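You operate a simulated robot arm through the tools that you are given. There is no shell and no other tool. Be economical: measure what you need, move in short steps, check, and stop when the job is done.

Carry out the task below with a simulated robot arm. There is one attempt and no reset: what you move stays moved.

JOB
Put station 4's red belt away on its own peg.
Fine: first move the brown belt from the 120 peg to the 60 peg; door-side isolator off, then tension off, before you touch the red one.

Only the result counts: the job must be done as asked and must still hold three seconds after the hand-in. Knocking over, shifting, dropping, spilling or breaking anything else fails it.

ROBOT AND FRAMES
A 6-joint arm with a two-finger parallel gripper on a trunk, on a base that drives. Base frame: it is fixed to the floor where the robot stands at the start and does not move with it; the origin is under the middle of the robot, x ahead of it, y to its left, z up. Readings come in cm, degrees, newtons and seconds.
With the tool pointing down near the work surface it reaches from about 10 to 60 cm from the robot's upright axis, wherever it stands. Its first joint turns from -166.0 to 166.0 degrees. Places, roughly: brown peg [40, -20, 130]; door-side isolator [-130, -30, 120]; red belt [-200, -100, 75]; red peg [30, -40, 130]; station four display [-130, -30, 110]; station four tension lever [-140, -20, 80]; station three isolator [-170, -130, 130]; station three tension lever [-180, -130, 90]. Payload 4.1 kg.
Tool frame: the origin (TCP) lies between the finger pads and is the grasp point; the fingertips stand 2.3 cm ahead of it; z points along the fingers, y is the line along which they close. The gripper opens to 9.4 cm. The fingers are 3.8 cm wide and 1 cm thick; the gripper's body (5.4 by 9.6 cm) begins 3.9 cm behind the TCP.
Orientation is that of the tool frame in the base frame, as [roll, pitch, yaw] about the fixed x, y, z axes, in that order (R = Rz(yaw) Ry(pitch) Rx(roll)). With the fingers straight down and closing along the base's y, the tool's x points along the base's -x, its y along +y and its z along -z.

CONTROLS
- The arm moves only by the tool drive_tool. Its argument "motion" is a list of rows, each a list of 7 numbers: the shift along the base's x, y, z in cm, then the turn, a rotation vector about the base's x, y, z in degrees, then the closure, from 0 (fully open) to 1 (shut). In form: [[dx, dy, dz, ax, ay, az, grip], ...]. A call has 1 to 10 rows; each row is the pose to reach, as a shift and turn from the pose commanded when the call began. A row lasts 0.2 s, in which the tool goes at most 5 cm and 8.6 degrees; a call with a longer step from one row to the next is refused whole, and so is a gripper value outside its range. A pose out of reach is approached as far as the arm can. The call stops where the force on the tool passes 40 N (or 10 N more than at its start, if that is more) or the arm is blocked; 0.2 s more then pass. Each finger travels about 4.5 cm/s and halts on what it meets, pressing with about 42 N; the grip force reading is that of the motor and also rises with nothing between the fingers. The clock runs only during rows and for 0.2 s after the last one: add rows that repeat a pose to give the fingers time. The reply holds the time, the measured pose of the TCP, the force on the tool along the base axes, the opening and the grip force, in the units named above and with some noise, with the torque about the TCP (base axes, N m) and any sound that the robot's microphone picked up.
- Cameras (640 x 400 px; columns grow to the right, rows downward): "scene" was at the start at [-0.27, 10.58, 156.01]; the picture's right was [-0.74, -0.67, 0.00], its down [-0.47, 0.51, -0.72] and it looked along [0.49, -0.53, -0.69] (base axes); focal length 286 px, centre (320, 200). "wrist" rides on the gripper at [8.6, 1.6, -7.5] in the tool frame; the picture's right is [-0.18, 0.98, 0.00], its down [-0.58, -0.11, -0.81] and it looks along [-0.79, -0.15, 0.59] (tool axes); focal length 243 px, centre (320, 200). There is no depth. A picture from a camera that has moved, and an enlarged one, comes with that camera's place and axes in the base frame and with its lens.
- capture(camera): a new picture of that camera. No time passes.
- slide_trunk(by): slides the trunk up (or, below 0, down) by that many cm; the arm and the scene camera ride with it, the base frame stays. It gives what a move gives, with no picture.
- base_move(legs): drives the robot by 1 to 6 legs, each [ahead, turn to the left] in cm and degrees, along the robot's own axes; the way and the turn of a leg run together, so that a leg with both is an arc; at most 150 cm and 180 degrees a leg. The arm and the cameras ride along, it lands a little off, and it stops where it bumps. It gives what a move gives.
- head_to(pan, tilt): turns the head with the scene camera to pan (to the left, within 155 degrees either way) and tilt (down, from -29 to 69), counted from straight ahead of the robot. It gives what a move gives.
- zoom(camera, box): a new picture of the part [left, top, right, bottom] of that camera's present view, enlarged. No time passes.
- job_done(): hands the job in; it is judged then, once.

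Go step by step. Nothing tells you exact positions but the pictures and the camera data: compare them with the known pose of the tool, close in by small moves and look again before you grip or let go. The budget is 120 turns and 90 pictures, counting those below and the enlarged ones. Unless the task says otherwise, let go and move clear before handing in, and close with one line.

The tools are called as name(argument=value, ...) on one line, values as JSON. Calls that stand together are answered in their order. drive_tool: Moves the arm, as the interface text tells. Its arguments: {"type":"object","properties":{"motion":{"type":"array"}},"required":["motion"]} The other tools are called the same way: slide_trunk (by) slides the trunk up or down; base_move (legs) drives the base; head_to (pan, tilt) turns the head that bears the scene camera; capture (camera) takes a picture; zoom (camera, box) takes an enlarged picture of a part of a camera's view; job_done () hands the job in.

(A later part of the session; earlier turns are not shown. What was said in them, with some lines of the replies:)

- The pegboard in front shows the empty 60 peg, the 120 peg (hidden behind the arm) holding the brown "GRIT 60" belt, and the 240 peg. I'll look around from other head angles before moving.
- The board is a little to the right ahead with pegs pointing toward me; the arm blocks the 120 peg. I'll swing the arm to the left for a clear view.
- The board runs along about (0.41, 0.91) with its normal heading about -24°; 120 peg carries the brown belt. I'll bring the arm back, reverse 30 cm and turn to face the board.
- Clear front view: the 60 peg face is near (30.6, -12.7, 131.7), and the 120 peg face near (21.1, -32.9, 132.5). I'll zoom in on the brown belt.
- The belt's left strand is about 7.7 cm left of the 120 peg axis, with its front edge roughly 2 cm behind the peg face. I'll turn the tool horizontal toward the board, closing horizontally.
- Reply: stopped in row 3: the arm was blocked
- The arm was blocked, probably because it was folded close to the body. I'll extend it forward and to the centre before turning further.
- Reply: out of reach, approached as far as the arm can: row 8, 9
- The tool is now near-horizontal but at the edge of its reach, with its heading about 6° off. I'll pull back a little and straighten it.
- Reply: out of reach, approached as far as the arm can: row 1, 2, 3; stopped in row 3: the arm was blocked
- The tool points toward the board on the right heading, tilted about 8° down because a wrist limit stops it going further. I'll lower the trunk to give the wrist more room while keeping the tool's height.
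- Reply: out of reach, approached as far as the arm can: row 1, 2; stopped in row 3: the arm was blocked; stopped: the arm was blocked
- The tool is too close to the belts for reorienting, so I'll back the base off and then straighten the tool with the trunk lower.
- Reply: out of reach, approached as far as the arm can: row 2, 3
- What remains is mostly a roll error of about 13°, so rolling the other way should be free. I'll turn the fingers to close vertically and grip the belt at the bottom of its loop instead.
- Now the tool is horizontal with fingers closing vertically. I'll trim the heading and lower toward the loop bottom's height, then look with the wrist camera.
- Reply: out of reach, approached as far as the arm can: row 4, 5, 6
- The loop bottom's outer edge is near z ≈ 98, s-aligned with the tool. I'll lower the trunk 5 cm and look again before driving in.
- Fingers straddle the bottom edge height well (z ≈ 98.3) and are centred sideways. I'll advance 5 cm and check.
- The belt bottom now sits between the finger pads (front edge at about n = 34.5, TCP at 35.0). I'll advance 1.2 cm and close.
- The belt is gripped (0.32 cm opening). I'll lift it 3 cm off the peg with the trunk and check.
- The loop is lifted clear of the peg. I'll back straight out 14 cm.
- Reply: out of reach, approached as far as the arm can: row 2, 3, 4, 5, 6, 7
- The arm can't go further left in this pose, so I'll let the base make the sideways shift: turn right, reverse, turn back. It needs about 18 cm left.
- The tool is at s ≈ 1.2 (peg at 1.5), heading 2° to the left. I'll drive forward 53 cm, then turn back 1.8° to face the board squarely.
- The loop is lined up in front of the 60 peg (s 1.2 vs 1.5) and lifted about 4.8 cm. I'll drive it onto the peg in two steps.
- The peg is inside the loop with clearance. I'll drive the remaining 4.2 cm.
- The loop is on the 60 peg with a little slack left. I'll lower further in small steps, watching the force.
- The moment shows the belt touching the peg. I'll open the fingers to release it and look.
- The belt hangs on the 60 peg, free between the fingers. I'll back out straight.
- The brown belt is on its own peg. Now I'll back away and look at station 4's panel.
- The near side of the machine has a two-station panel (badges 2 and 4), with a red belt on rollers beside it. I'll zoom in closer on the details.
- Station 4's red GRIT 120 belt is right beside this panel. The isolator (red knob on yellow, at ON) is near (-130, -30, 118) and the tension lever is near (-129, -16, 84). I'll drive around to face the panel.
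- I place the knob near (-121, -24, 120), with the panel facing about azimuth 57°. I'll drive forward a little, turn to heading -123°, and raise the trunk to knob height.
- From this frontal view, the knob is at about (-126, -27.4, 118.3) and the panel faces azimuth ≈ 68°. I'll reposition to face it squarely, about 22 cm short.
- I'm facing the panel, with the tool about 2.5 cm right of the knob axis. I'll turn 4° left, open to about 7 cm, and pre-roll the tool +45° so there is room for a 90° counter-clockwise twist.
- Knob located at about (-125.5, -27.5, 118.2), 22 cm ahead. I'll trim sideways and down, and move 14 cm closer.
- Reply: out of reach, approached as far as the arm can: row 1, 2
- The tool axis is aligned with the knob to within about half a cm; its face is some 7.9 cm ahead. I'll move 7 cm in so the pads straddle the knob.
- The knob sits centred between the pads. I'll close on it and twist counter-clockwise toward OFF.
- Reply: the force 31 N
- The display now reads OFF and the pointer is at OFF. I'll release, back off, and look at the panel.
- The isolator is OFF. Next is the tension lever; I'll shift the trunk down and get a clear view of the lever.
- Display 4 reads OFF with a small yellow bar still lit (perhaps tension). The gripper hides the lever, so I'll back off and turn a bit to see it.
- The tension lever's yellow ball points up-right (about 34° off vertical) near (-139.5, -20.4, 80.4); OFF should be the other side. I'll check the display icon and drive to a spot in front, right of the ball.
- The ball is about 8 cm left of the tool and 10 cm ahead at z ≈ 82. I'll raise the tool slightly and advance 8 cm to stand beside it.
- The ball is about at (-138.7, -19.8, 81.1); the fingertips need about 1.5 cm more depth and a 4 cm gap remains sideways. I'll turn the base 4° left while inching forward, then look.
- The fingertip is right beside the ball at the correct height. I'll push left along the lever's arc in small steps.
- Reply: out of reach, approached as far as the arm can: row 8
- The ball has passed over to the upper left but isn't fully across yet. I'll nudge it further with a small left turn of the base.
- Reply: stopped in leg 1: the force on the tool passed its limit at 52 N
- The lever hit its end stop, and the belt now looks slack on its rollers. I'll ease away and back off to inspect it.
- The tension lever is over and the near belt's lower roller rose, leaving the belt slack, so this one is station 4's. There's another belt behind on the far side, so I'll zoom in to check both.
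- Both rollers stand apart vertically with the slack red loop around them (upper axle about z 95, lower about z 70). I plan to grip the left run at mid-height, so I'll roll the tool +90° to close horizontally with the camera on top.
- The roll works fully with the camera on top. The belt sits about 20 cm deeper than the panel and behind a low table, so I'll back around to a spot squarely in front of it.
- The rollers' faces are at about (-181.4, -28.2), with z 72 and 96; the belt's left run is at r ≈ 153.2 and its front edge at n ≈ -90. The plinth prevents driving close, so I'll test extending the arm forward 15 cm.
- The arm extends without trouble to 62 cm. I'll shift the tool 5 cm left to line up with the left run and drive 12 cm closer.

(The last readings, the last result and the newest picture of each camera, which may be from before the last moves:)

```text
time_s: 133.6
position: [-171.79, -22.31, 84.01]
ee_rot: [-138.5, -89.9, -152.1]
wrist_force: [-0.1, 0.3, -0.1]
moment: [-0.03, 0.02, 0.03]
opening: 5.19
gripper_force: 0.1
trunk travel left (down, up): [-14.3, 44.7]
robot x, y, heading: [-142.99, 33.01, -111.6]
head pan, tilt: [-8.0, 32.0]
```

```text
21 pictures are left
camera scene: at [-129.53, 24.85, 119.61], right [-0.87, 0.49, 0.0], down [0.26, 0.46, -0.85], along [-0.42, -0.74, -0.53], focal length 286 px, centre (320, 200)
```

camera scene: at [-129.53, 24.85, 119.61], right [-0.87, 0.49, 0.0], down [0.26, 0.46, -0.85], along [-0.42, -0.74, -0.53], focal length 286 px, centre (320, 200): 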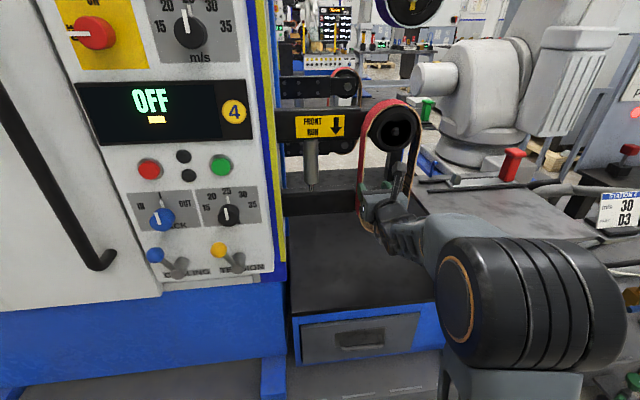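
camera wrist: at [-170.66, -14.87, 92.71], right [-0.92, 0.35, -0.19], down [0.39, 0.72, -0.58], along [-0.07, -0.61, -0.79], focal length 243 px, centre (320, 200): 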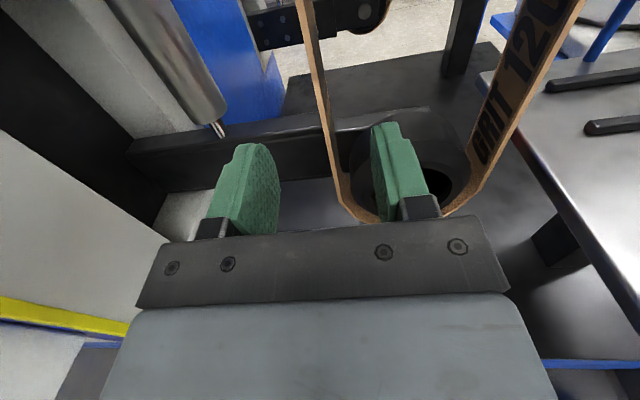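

The left run lines up with the tool axis. I'll drive 9.5 cm forward and check that it's between the pads.

base_move(legs=[[9.5, 0]])

capture(camera="wrist")

```text
time_s: 134.7
position: [-175.23, -30.97, 84.02]
ee_rot: [-140.1, -89.8, -150.7]
wrist_force: [0.8, 0.2, 0.5]
moment: [0.04, 0.02, -0.03]
opening: 5.16
gripper_force: 0.1
trunk travel left (down, up): [-14.3, 44.7]
robot x, y, heading: [-146.28, 24.26, -111.3]
head pan, tilt: [-8.0, 32.0]
```

```text
20 pictures are left
camera wrist: at [-174.19, -23.58, 92.71], right [-0.92, 0.35, -0.19], down [0.39, 0.72, -0.58], along [-0.07, -0.6, -0.79], focal length 243 px, centre (320, 200)
```

wrist: 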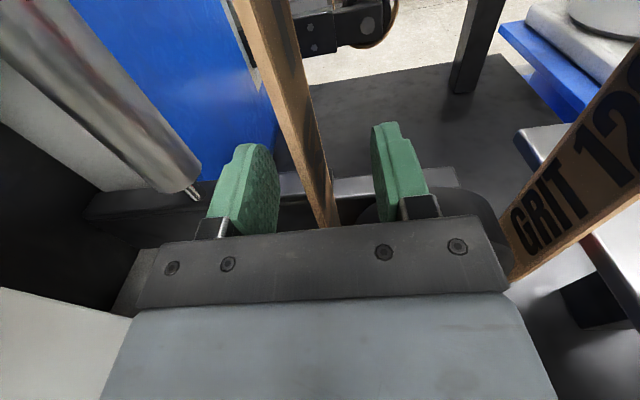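

The strand is between the fingers with its front edge about at the TCP. I'll move 1.3 cm further in and close.

drive_tool(motion=[[-0.25, -0.6, 0, 0, 0, 0, 0.45], [-0.46, -1.22, 0, 0, 0, 0, 0.45], [-0.46, -1.22, 0, 0, 0, 0, 0.55], [-0.46, -1.22, 0, 0, 0, 0, 0.7], [-0.46, -1.22, 0, 0, 0, 0, 0.85], [-0.46, -1.22, 0, 0, 0, 0, 1], [-0.46, -1.22, 0, 0, 0, 0, 1], [-0.46, -1.22, 0, 0, 0, 0, 1], [-0.46, -1.22, 0, 0, 0, 0, 1]])

capture(camera="wrist")

zoom(camera="scene", box=[310, 60, 510, 260])

```text
time_s: 136.7
position: [-175.43, -32.3, 83.98]
ee_rot: [106.2, -89.9, -36.9]
wrist_force: [9.6, -5.0, 2.9]
moment: [0.82, 1.43, -0.21]
opening: 0.38
gripper_force: 41.8
trunk travel left (down, up): [-14.3, 44.7]
robot x, y, heading: [-146.11, 24.63, -111.6]
head pan, tilt: [-8.0, 32.0]
```

```text
19 pictures are left
camera wrist: at [-174.38, -24.78, 92.65], right [-0.92, 0.35, -0.18], down [0.39, 0.72, -0.58], along [-0.07, -0.6, -0.79], focal length 243 px, centre (320, 200)
```

wrist: 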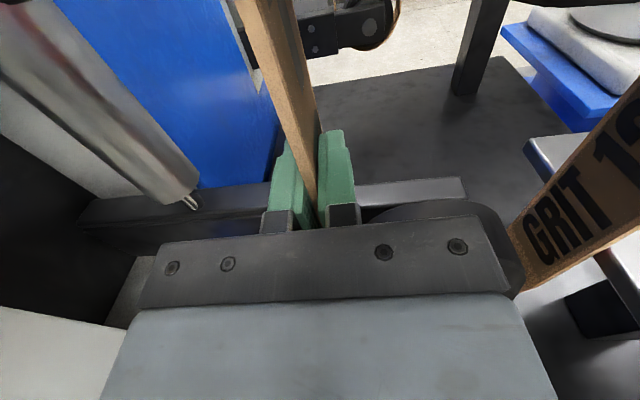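

```text
2.00 times, centred on (410, 160) of scene
camera zoom: at [-132.86, 16.04, 119.59], right [-0.87, 0.49, 0.0], down [0.26, 0.46, -0.85], along [-0.42, -0.74, -0.53], focal length 572 px, centre (140, 280)
```

zoom: 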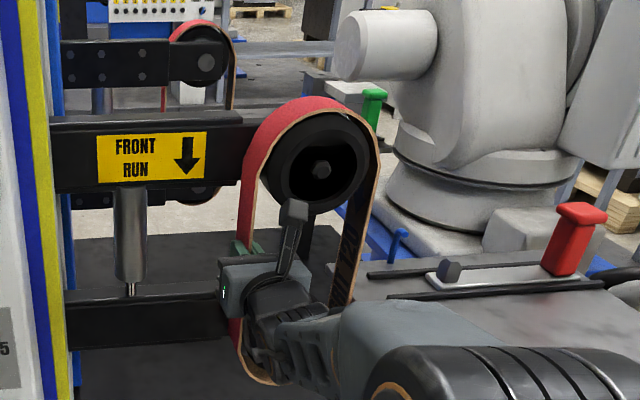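

Gripped at 0.38 cm, with an 11 N sideways load toward the left. I'll relieve it by moving slightly left and lift about 1.1 cm so the loop floats between the rollers.

drive_tool(motion=[[0.25, -0.1, 0.4, 0, 0, 0, 1], [0.5, -0.2, 0.8, 0, 0, 0, 1], [0.5, -0.2, 1.1, 0, 0, 0, 1], [0.5, -0.2, 1.1, 0, 0, 0, 1]])

```text
time_s: 137.7
position: [-175.27, -32.42, 85.11]
ee_rot: [-127.7, -90.0, -163.0]
wrist_force: [0.2, -0.1, -2.6]
moment: [-0.06, -0.13, 0.0]
opening: 0.36
gripper_force: 41.6
trunk travel left (down, up): [-14.3, 44.7]
robot x, y, heading: [-146.53, 24.31, -111.3]
head pan, tilt: [-8.0, 32.0]
```

Only the belt's weight remains, so it floats free. I'll back straight out in stages.

base_move(legs=[[-5, 0]])

base_move(legs=[[-9, 0]])

capture(camera="scene")

```text
time_s: 138.6
position: [-173.51, -27.66, 85.17]
ee_rot: [-145.0, -89.9, -146.1]
wrist_force: [-0.5, -1.2, -0.5]
moment: [-0.04, -0.11, 0.01]
opening: 0.4
gripper_force: 42.1
trunk travel left (down, up): [-14.3, 44.7]
robot x, y, heading: [-144.3, 29.09, -111.7]
head pan, tilt: [-8.0, 32.0]
```

```text
time_s: 139.7
position: [-170.26, -19.12, 85.13]
ee_rot: [35.2, -90.0, 33.8]
wrist_force: [0.4, 0.0, -1.5]
moment: [-0.05, -0.1, -0.02]
opening: 0.37
gripper_force: 42.4
trunk travel left (down, up): [-14.3, 44.7]
robot x, y, heading: [-141.38, 37.5, -111.7]
head pan, tilt: [-8.0, 32.0]
```

```text
17 pictures are left
camera scene: at [-127.77, 29.26, 119.61], right [-0.87, 0.5, 0.0], down [0.26, 0.46, -0.85], along [-0.42, -0.74, -0.53], focal length 286 px, centre (320, 200)
```

scene: 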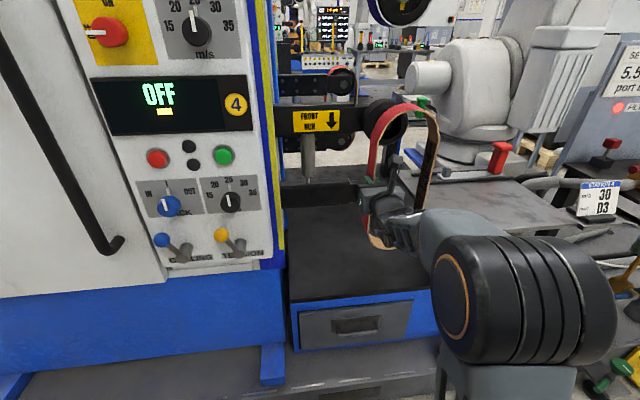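

The red belt is off the machine. I'll back away 35 cm, raise the trunk, and drive to the pegboard.

base_move(legs=[[-35, 0]])

slide_trunk(by=35.5)

base_move(legs=[[0, 73.9], [74.6, 0], [0, 12.5]])

head_to(pan=0, tilt=28)

capture(camera="scene")

```text
time_s: 142.0
position: [-156.73, 13.83, 85.11]
ee_rot: [-145.7, -89.9, -144.9]
wrist_force: [0.3, 0.6, -1.6]
moment: [-0.04, -0.15, -0.02]
opening: 0.39
gripper_force: 42.0
trunk travel left (down, up): [-14.3, 44.7]
robot x, y, heading: [-128.48, 70.82, -111.3]
head pan, tilt: [-8.0, 32.0]
```

```text
time_s: 145.5
position: [-156.73, 13.79, 120.67]
ee_rot: [-146.5, -89.8, -144.0]
wrist_force: [-0.1, 0.0, -1.6]
moment: [-0.05, -0.14, 0.0]
opening: 0.38
gripper_force: 42.1
trunk travel left (down, up): [-49.8, 9.2]
robot x, y, heading: [-127.84, 70.71, -111.4]
head pan, tilt: [-8.0, 32.0]
```

```text
time_s: 153.5
position: [-14.15, -4.25, 120.66]
ee_rot: [-150.8, -89.9, -52.3]
wrist_force: [-0.6, 0.2, -2.0]
moment: [0.12, -0.02, -0.01]
opening: 0.38
gripper_force: 42.1
trunk travel left (down, up): [-49.8, 9.2]
robot x, y, heading: [-69.76, 27.06, -24.1]
head pan, tilt: [-8.0, 32.0]
```

```text
time_s: 154.2
position: [-14.26, -4.37, 120.6]
ee_rot: [-148.8, -89.8, -54.4]
wrist_force: [-0.5, -0.6, -1.0]
moment: [0.08, -0.06, -0.03]
opening: 0.38
gripper_force: 41.9
trunk travel left (down, up): [-49.8, 9.2]
robot x, y, heading: [-69.61, 26.9, -23.7]
head pan, tilt: [0.0, 28.0]
```

```text
16 pictures are left
camera scene: at [-59.87, 40.88, 155.73], right [-0.41, -0.91, 0.0], down [-0.43, 0.19, -0.88], along [0.81, -0.36, -0.47], focal length 286 px, centre (320, 200)
```

scene: 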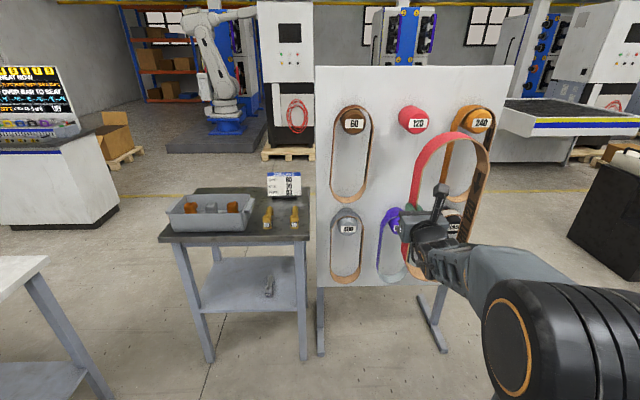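

The red loop is held upright, 31 cm short and a bit left of the 120 peg. I'll turn right 2.4° and drive 30 cm ahead.

base_move(legs=[[0, -2.4], [29, 0]])

capture(camera="scene")

capture(camera="wrist")

```text
time_s: 156.6
position: [10.19, -20.29, 120.73]
ee_rot: [-151.1, -89.9, -55.1]
wrist_force: [0.9, -0.4, -1.5]
moment: [0.08, -0.05, 0.0]
opening: 0.37
gripper_force: 41.7
trunk travel left (down, up): [-49.8, 9.2]
robot x, y, heading: [-43.5, 13.72, -26.9]
head pan, tilt: [0.0, 28.0]
```

```text
15 pictures are left
camera scene: at [-33.13, 27.28, 155.74], right [-0.45, -0.89, 0.0], down [-0.42, 0.21, -0.88], along [0.79, -0.4, -0.47], focal length 286 px, centre (320, 200)
```

scene: 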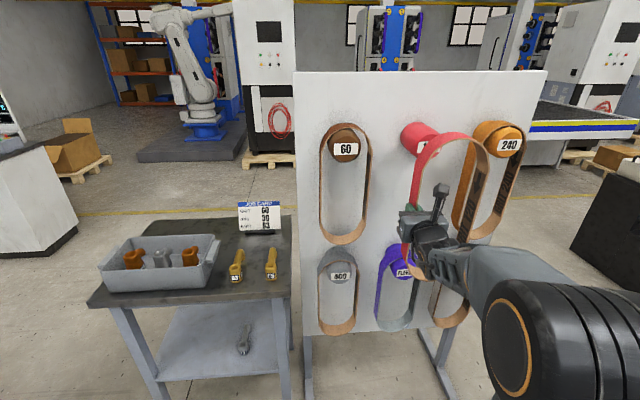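

```text
14 pictures are left
camera wrist: at [2.74, -18.48, 129.27], right [-0.43, -0.88, -0.19], down [-0.68, 0.45, -0.58], along [0.6, -0.13, -0.79], focal length 243 px, centre (320, 200)
```

wrist: 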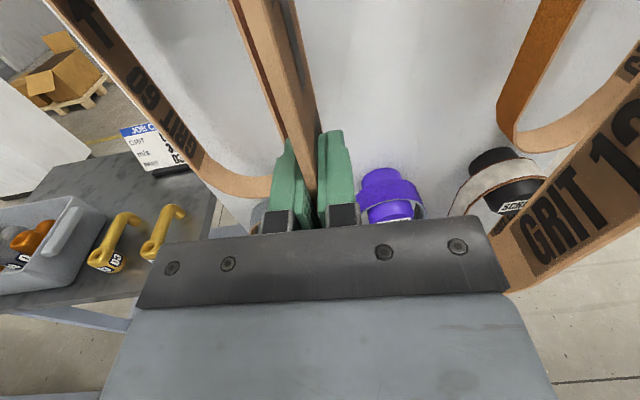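

The loop centre is now at s ≈ -21.5 against the peg at -21.1. I'll straighten the heading slightly and move 8 cm closer.

base_move(legs=[[0, 1.0], [8, 0]])

zoom(camera="scene", box=[320, 80, 560, 300])

```text
time_s: 157.9
position: [17.94, -22.59, 120.58]
ee_rot: [-156.1, -89.9, -49.2]
wrist_force: [0.0, -0.6, -1.3]
moment: [0.12, -0.03, 0.0]
opening: 0.36
gripper_force: 42.0
trunk travel left (down, up): [-49.8, 9.2]
robot x, y, heading: [-36.59, 10.46, -25.9]
head pan, tilt: [0.0, 28.0]
```

```text
1.82 times, centred on (440, 190) of scene
camera zoom: at [-26.23, 24.0, 155.73], right [-0.44, -0.9, 0.0], down [-0.42, 0.2, -0.88], along [0.79, -0.38, -0.47], focal length 520 px, centre (102, 218)
```

zoom: 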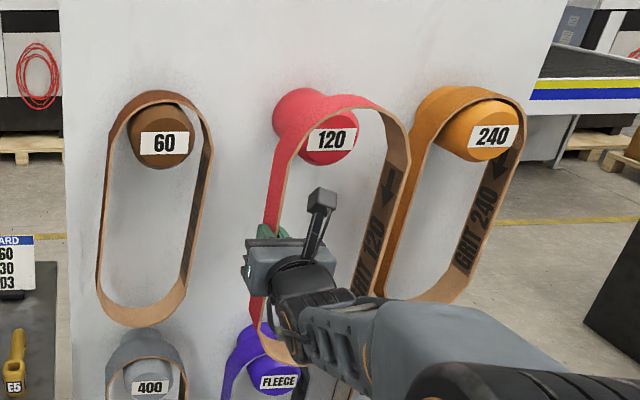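

The loop height is right (2.5 cm above the peg top), and it needs about 1.2 cm to the right. I'll shift the arm right and push on 6 cm.

drive_tool(motion=[[-0.25, -0.55, 0, 0, 0, 0, 1], [-0.51, -1.09, 0, 0, 0, 0, 1], [-0.51, -1.09, 0, 0, 0, 0, 1]])

base_move(legs=[[6, 0]])

zoom(camera="scene", box=[320, 80, 560, 300])

```text
time_s: 158.7
position: [17.27, -23.72, 120.59]
ee_rot: [-150.4, -89.9, -54.6]
wrist_force: [0.5, 0.3, -1.2]
moment: [0.12, 0.0, -0.01]
opening: 0.39
gripper_force: 41.8
trunk travel left (down, up): [-49.8, 9.2]
robot x, y, heading: [-36.45, 10.56, -25.8]
head pan, tilt: [0.0, 28.0]
```

```text
time_s: 159.7
position: [22.65, -26.32, 120.44]
ee_rot: [-157.0, -89.7, -48.0]
wrist_force: [-0.6, 0.1, -1.8]
moment: [0.07, -0.04, 0.02]
opening: 0.39
gripper_force: 41.9
trunk travel left (down, up): [-49.8, 9.2]
robot x, y, heading: [-31.33, 7.7, -25.7]
head pan, tilt: [0.0, 28.0]
```

```text
1.82 times, centred on (440, 190) of scene
camera zoom: at [-20.83, 21.39, 155.73], right [-0.44, -0.9, 0.0], down [-0.42, 0.2, -0.88], along [0.79, -0.38, -0.47], focal length 520 px, centre (102, 218)
```

zoom: 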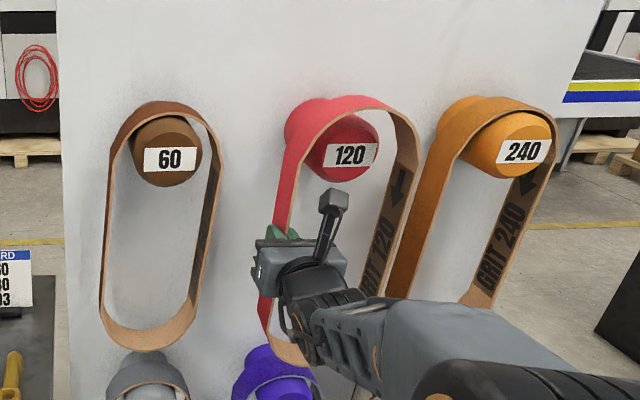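

No contact, and the peg is entering the loop with space all around. I'll drive the last 4.5 cm.

base_move(legs=[[4.5, 0]])

slide_trunk(by=-1.5)

zoom(camera="scene", box=[320, 80, 560, 300])

```text
time_s: 160.6
position: [26.87, -28.34, 120.52]
ee_rot: [-157.7, -89.8, -47.4]
wrist_force: [0.0, -0.2, -1.4]
moment: [0.09, -0.02, -0.02]
opening: 0.38
gripper_force: 41.9
trunk travel left (down, up): [-49.8, 9.2]
robot x, y, heading: [-27.23, 6.15, -25.6]
head pan, tilt: [0.0, 28.0]
```

```text
time_s: 161.2
position: [26.66, -28.18, 118.98]
ee_rot: [-155.7, -89.9, -49.3]
wrist_force: [-0.5, 0.3, -1.2]
moment: [0.13, -0.03, -0.01]
opening: 0.37
gripper_force: 42.0
trunk travel left (down, up): [-48.3, 10.7]
robot x, y, heading: [-27.24, 5.58, -25.8]
head pan, tilt: [0.0, 28.0]
```

```text
1.82 times, centred on (440, 190) of scene
camera zoom: at [-16.93, 19.5, 154.23], right [-0.44, -0.9, 0.0], down [-0.42, 0.2, -0.88], along [0.79, -0.38, -0.47], focal length 520 px, centre (102, 218)
```

zoom: 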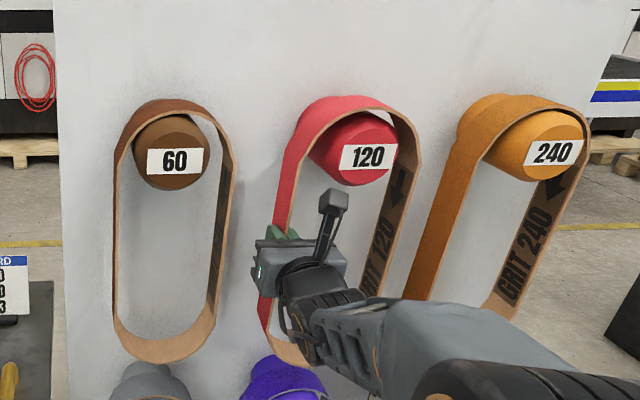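

The red loop is over the 120 peg at the same depth as the other belts. I'll lower gently until contact.

slide_trunk(by=-0.7)

slide_trunk(by=-0.5)

zoom(camera="scene", box=[400, 100, 520, 200])

```text
time_s: 161.8
position: [26.58, -28.39, 118.31]
ee_rot: [-154.4, -89.8, -50.6]
wrist_force: [-0.9, 0.5, -0.1]
moment: [0.11, -0.02, -0.02]
opening: 0.35
gripper_force: 42.2
trunk travel left (down, up): [-47.6, 11.4]
robot x, y, heading: [-26.87, 5.94, -25.6]
head pan, tilt: [0.0, 28.0]
```

```text
time_s: 162.3
position: [26.65, -28.28, 117.96]
ee_rot: [-1.3, -89.9, 156.3]
wrist_force: [2.3, -3.1, 9.2]
moment: [-0.06, 0.79, 0.31]
opening: 0.36
gripper_force: 42.0
trunk travel left (down, up): [-47.1, 11.9]
robot x, y, heading: [-27.34, 6.04, -25.9]
head pan, tilt: [0.0, 28.0]
```

```text
4.00 times, centred on (460, 150) of scene
camera zoom: at [-16.96, 19.51, 153.06], right [-0.44, -0.9, 0.0], down [-0.42, 0.2, -0.88], along [0.79, -0.38, -0.47], focal length 1144 px, centre (-240, 400)
```

zoom: 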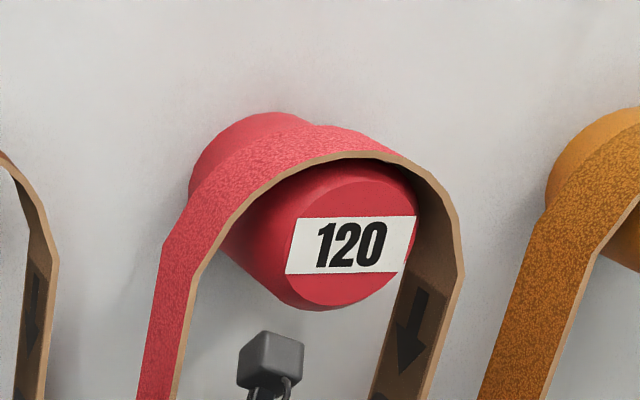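

Contact with the peg is made (force rises to +9 N). I'll open the fingers and look.

drive_tool(motion=[[0, 0, 0.2, 0, 0, 0, 0.95], [0, 0, 0.2, 0, 0, 0, 0.85], [0, 0, 0.2, 0, 0, 0, 0.75], [0, 0, 0.2, 0, 0, 0, 0.65], [0, 0, 0.2, 0, 0, 0, 0.6], [0, 0, 0.2, 0, 0, 0, 0.6], [0, 0, 0.2, 0, 0, 0, 0.6]])

capture(camera="wrist")

zoom(camera="scene", box=[320, 80, 560, 300])

```text
time_s: 163.9
position: [26.77, -28.3, 118.0]
ee_rot: [-154.6, -89.9, -50.6]
wrist_force: [-0.6, -0.2, 0.6]
moment: [0.01, 0.0, -0.01]
opening: 3.78
gripper_force: 0.0
trunk travel left (down, up): [-47.1, 11.9]
robot x, y, heading: [-26.98, 5.8, -25.7]
head pan, tilt: [0.0, 28.0]
```

```text
9 pictures are left
camera wrist: at [19.26, -26.68, 126.71], right [-0.42, -0.89, -0.19], down [-0.69, 0.44, -0.58], along [0.6, -0.11, -0.79], focal length 243 px, centre (320, 200)
```

wrist: 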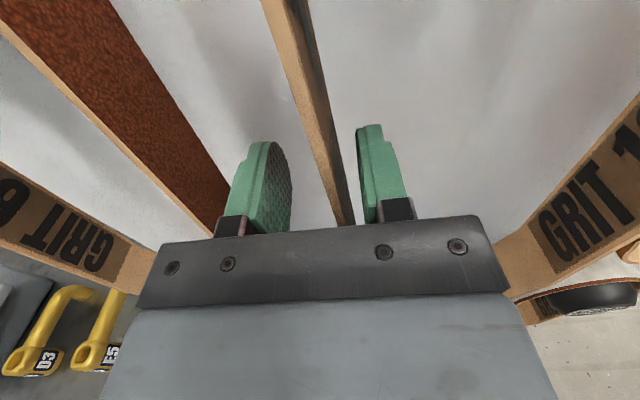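

```text
1.82 times, centred on (440, 190) of scene
camera zoom: at [-16.94, 19.51, 153.04], right [-0.44, -0.9, 0.0], down [-0.42, 0.2, -0.88], along [0.79, -0.38, -0.47], focal length 520 px, centre (102, 218)
```

zoom: 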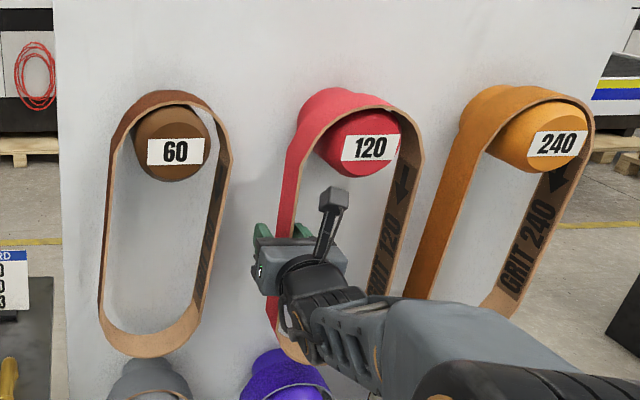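

The red belt hangs free on its peg with clearance on both pads. I'll back straight out and check.

base_move(legs=[[-25, 0]])

capture(camera="scene")

```text
time_s: 165.8
position: [4.16, -17.34, 118.05]
ee_rot: [-152.6, -89.7, -52.3]
wrist_force: [0.3, 0.3, -0.6]
moment: [0.0, 0.0, -0.02]
opening: 3.77
gripper_force: 0.2
trunk travel left (down, up): [-47.1, 11.9]
robot x, y, heading: [-49.8, 16.19, -25.6]
head pan, tilt: [0.0, 28.0]
```

```text
7 pictures are left
camera scene: at [-39.46, 30.41, 153.04], right [-0.44, -0.9, 0.0], down [-0.42, 0.2, -0.88], along [0.79, -0.38, -0.47], focal length 286 px, centre (320, 200)
```

scene: 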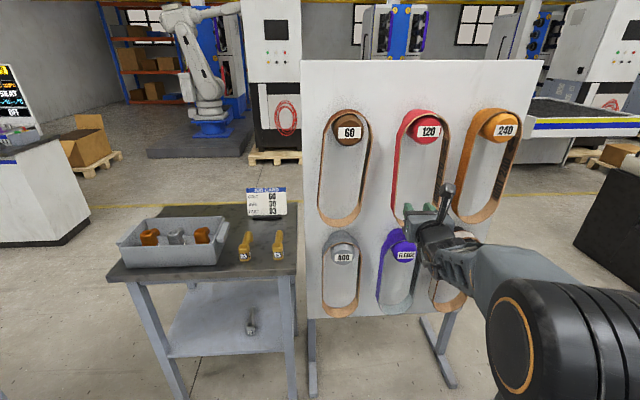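

The brown belt hangs on the 60 peg and the red belt on the 120 peg. The isolator and tension are off and the gripper is clear, so I'm handing in.

job_done()

```text
The job is handed in.
```

Station 4's red belt is on its own 120 peg. Before touching it I moved the brown belt to the 60 peg, turned the door-side isolator off, and then set the tension off.
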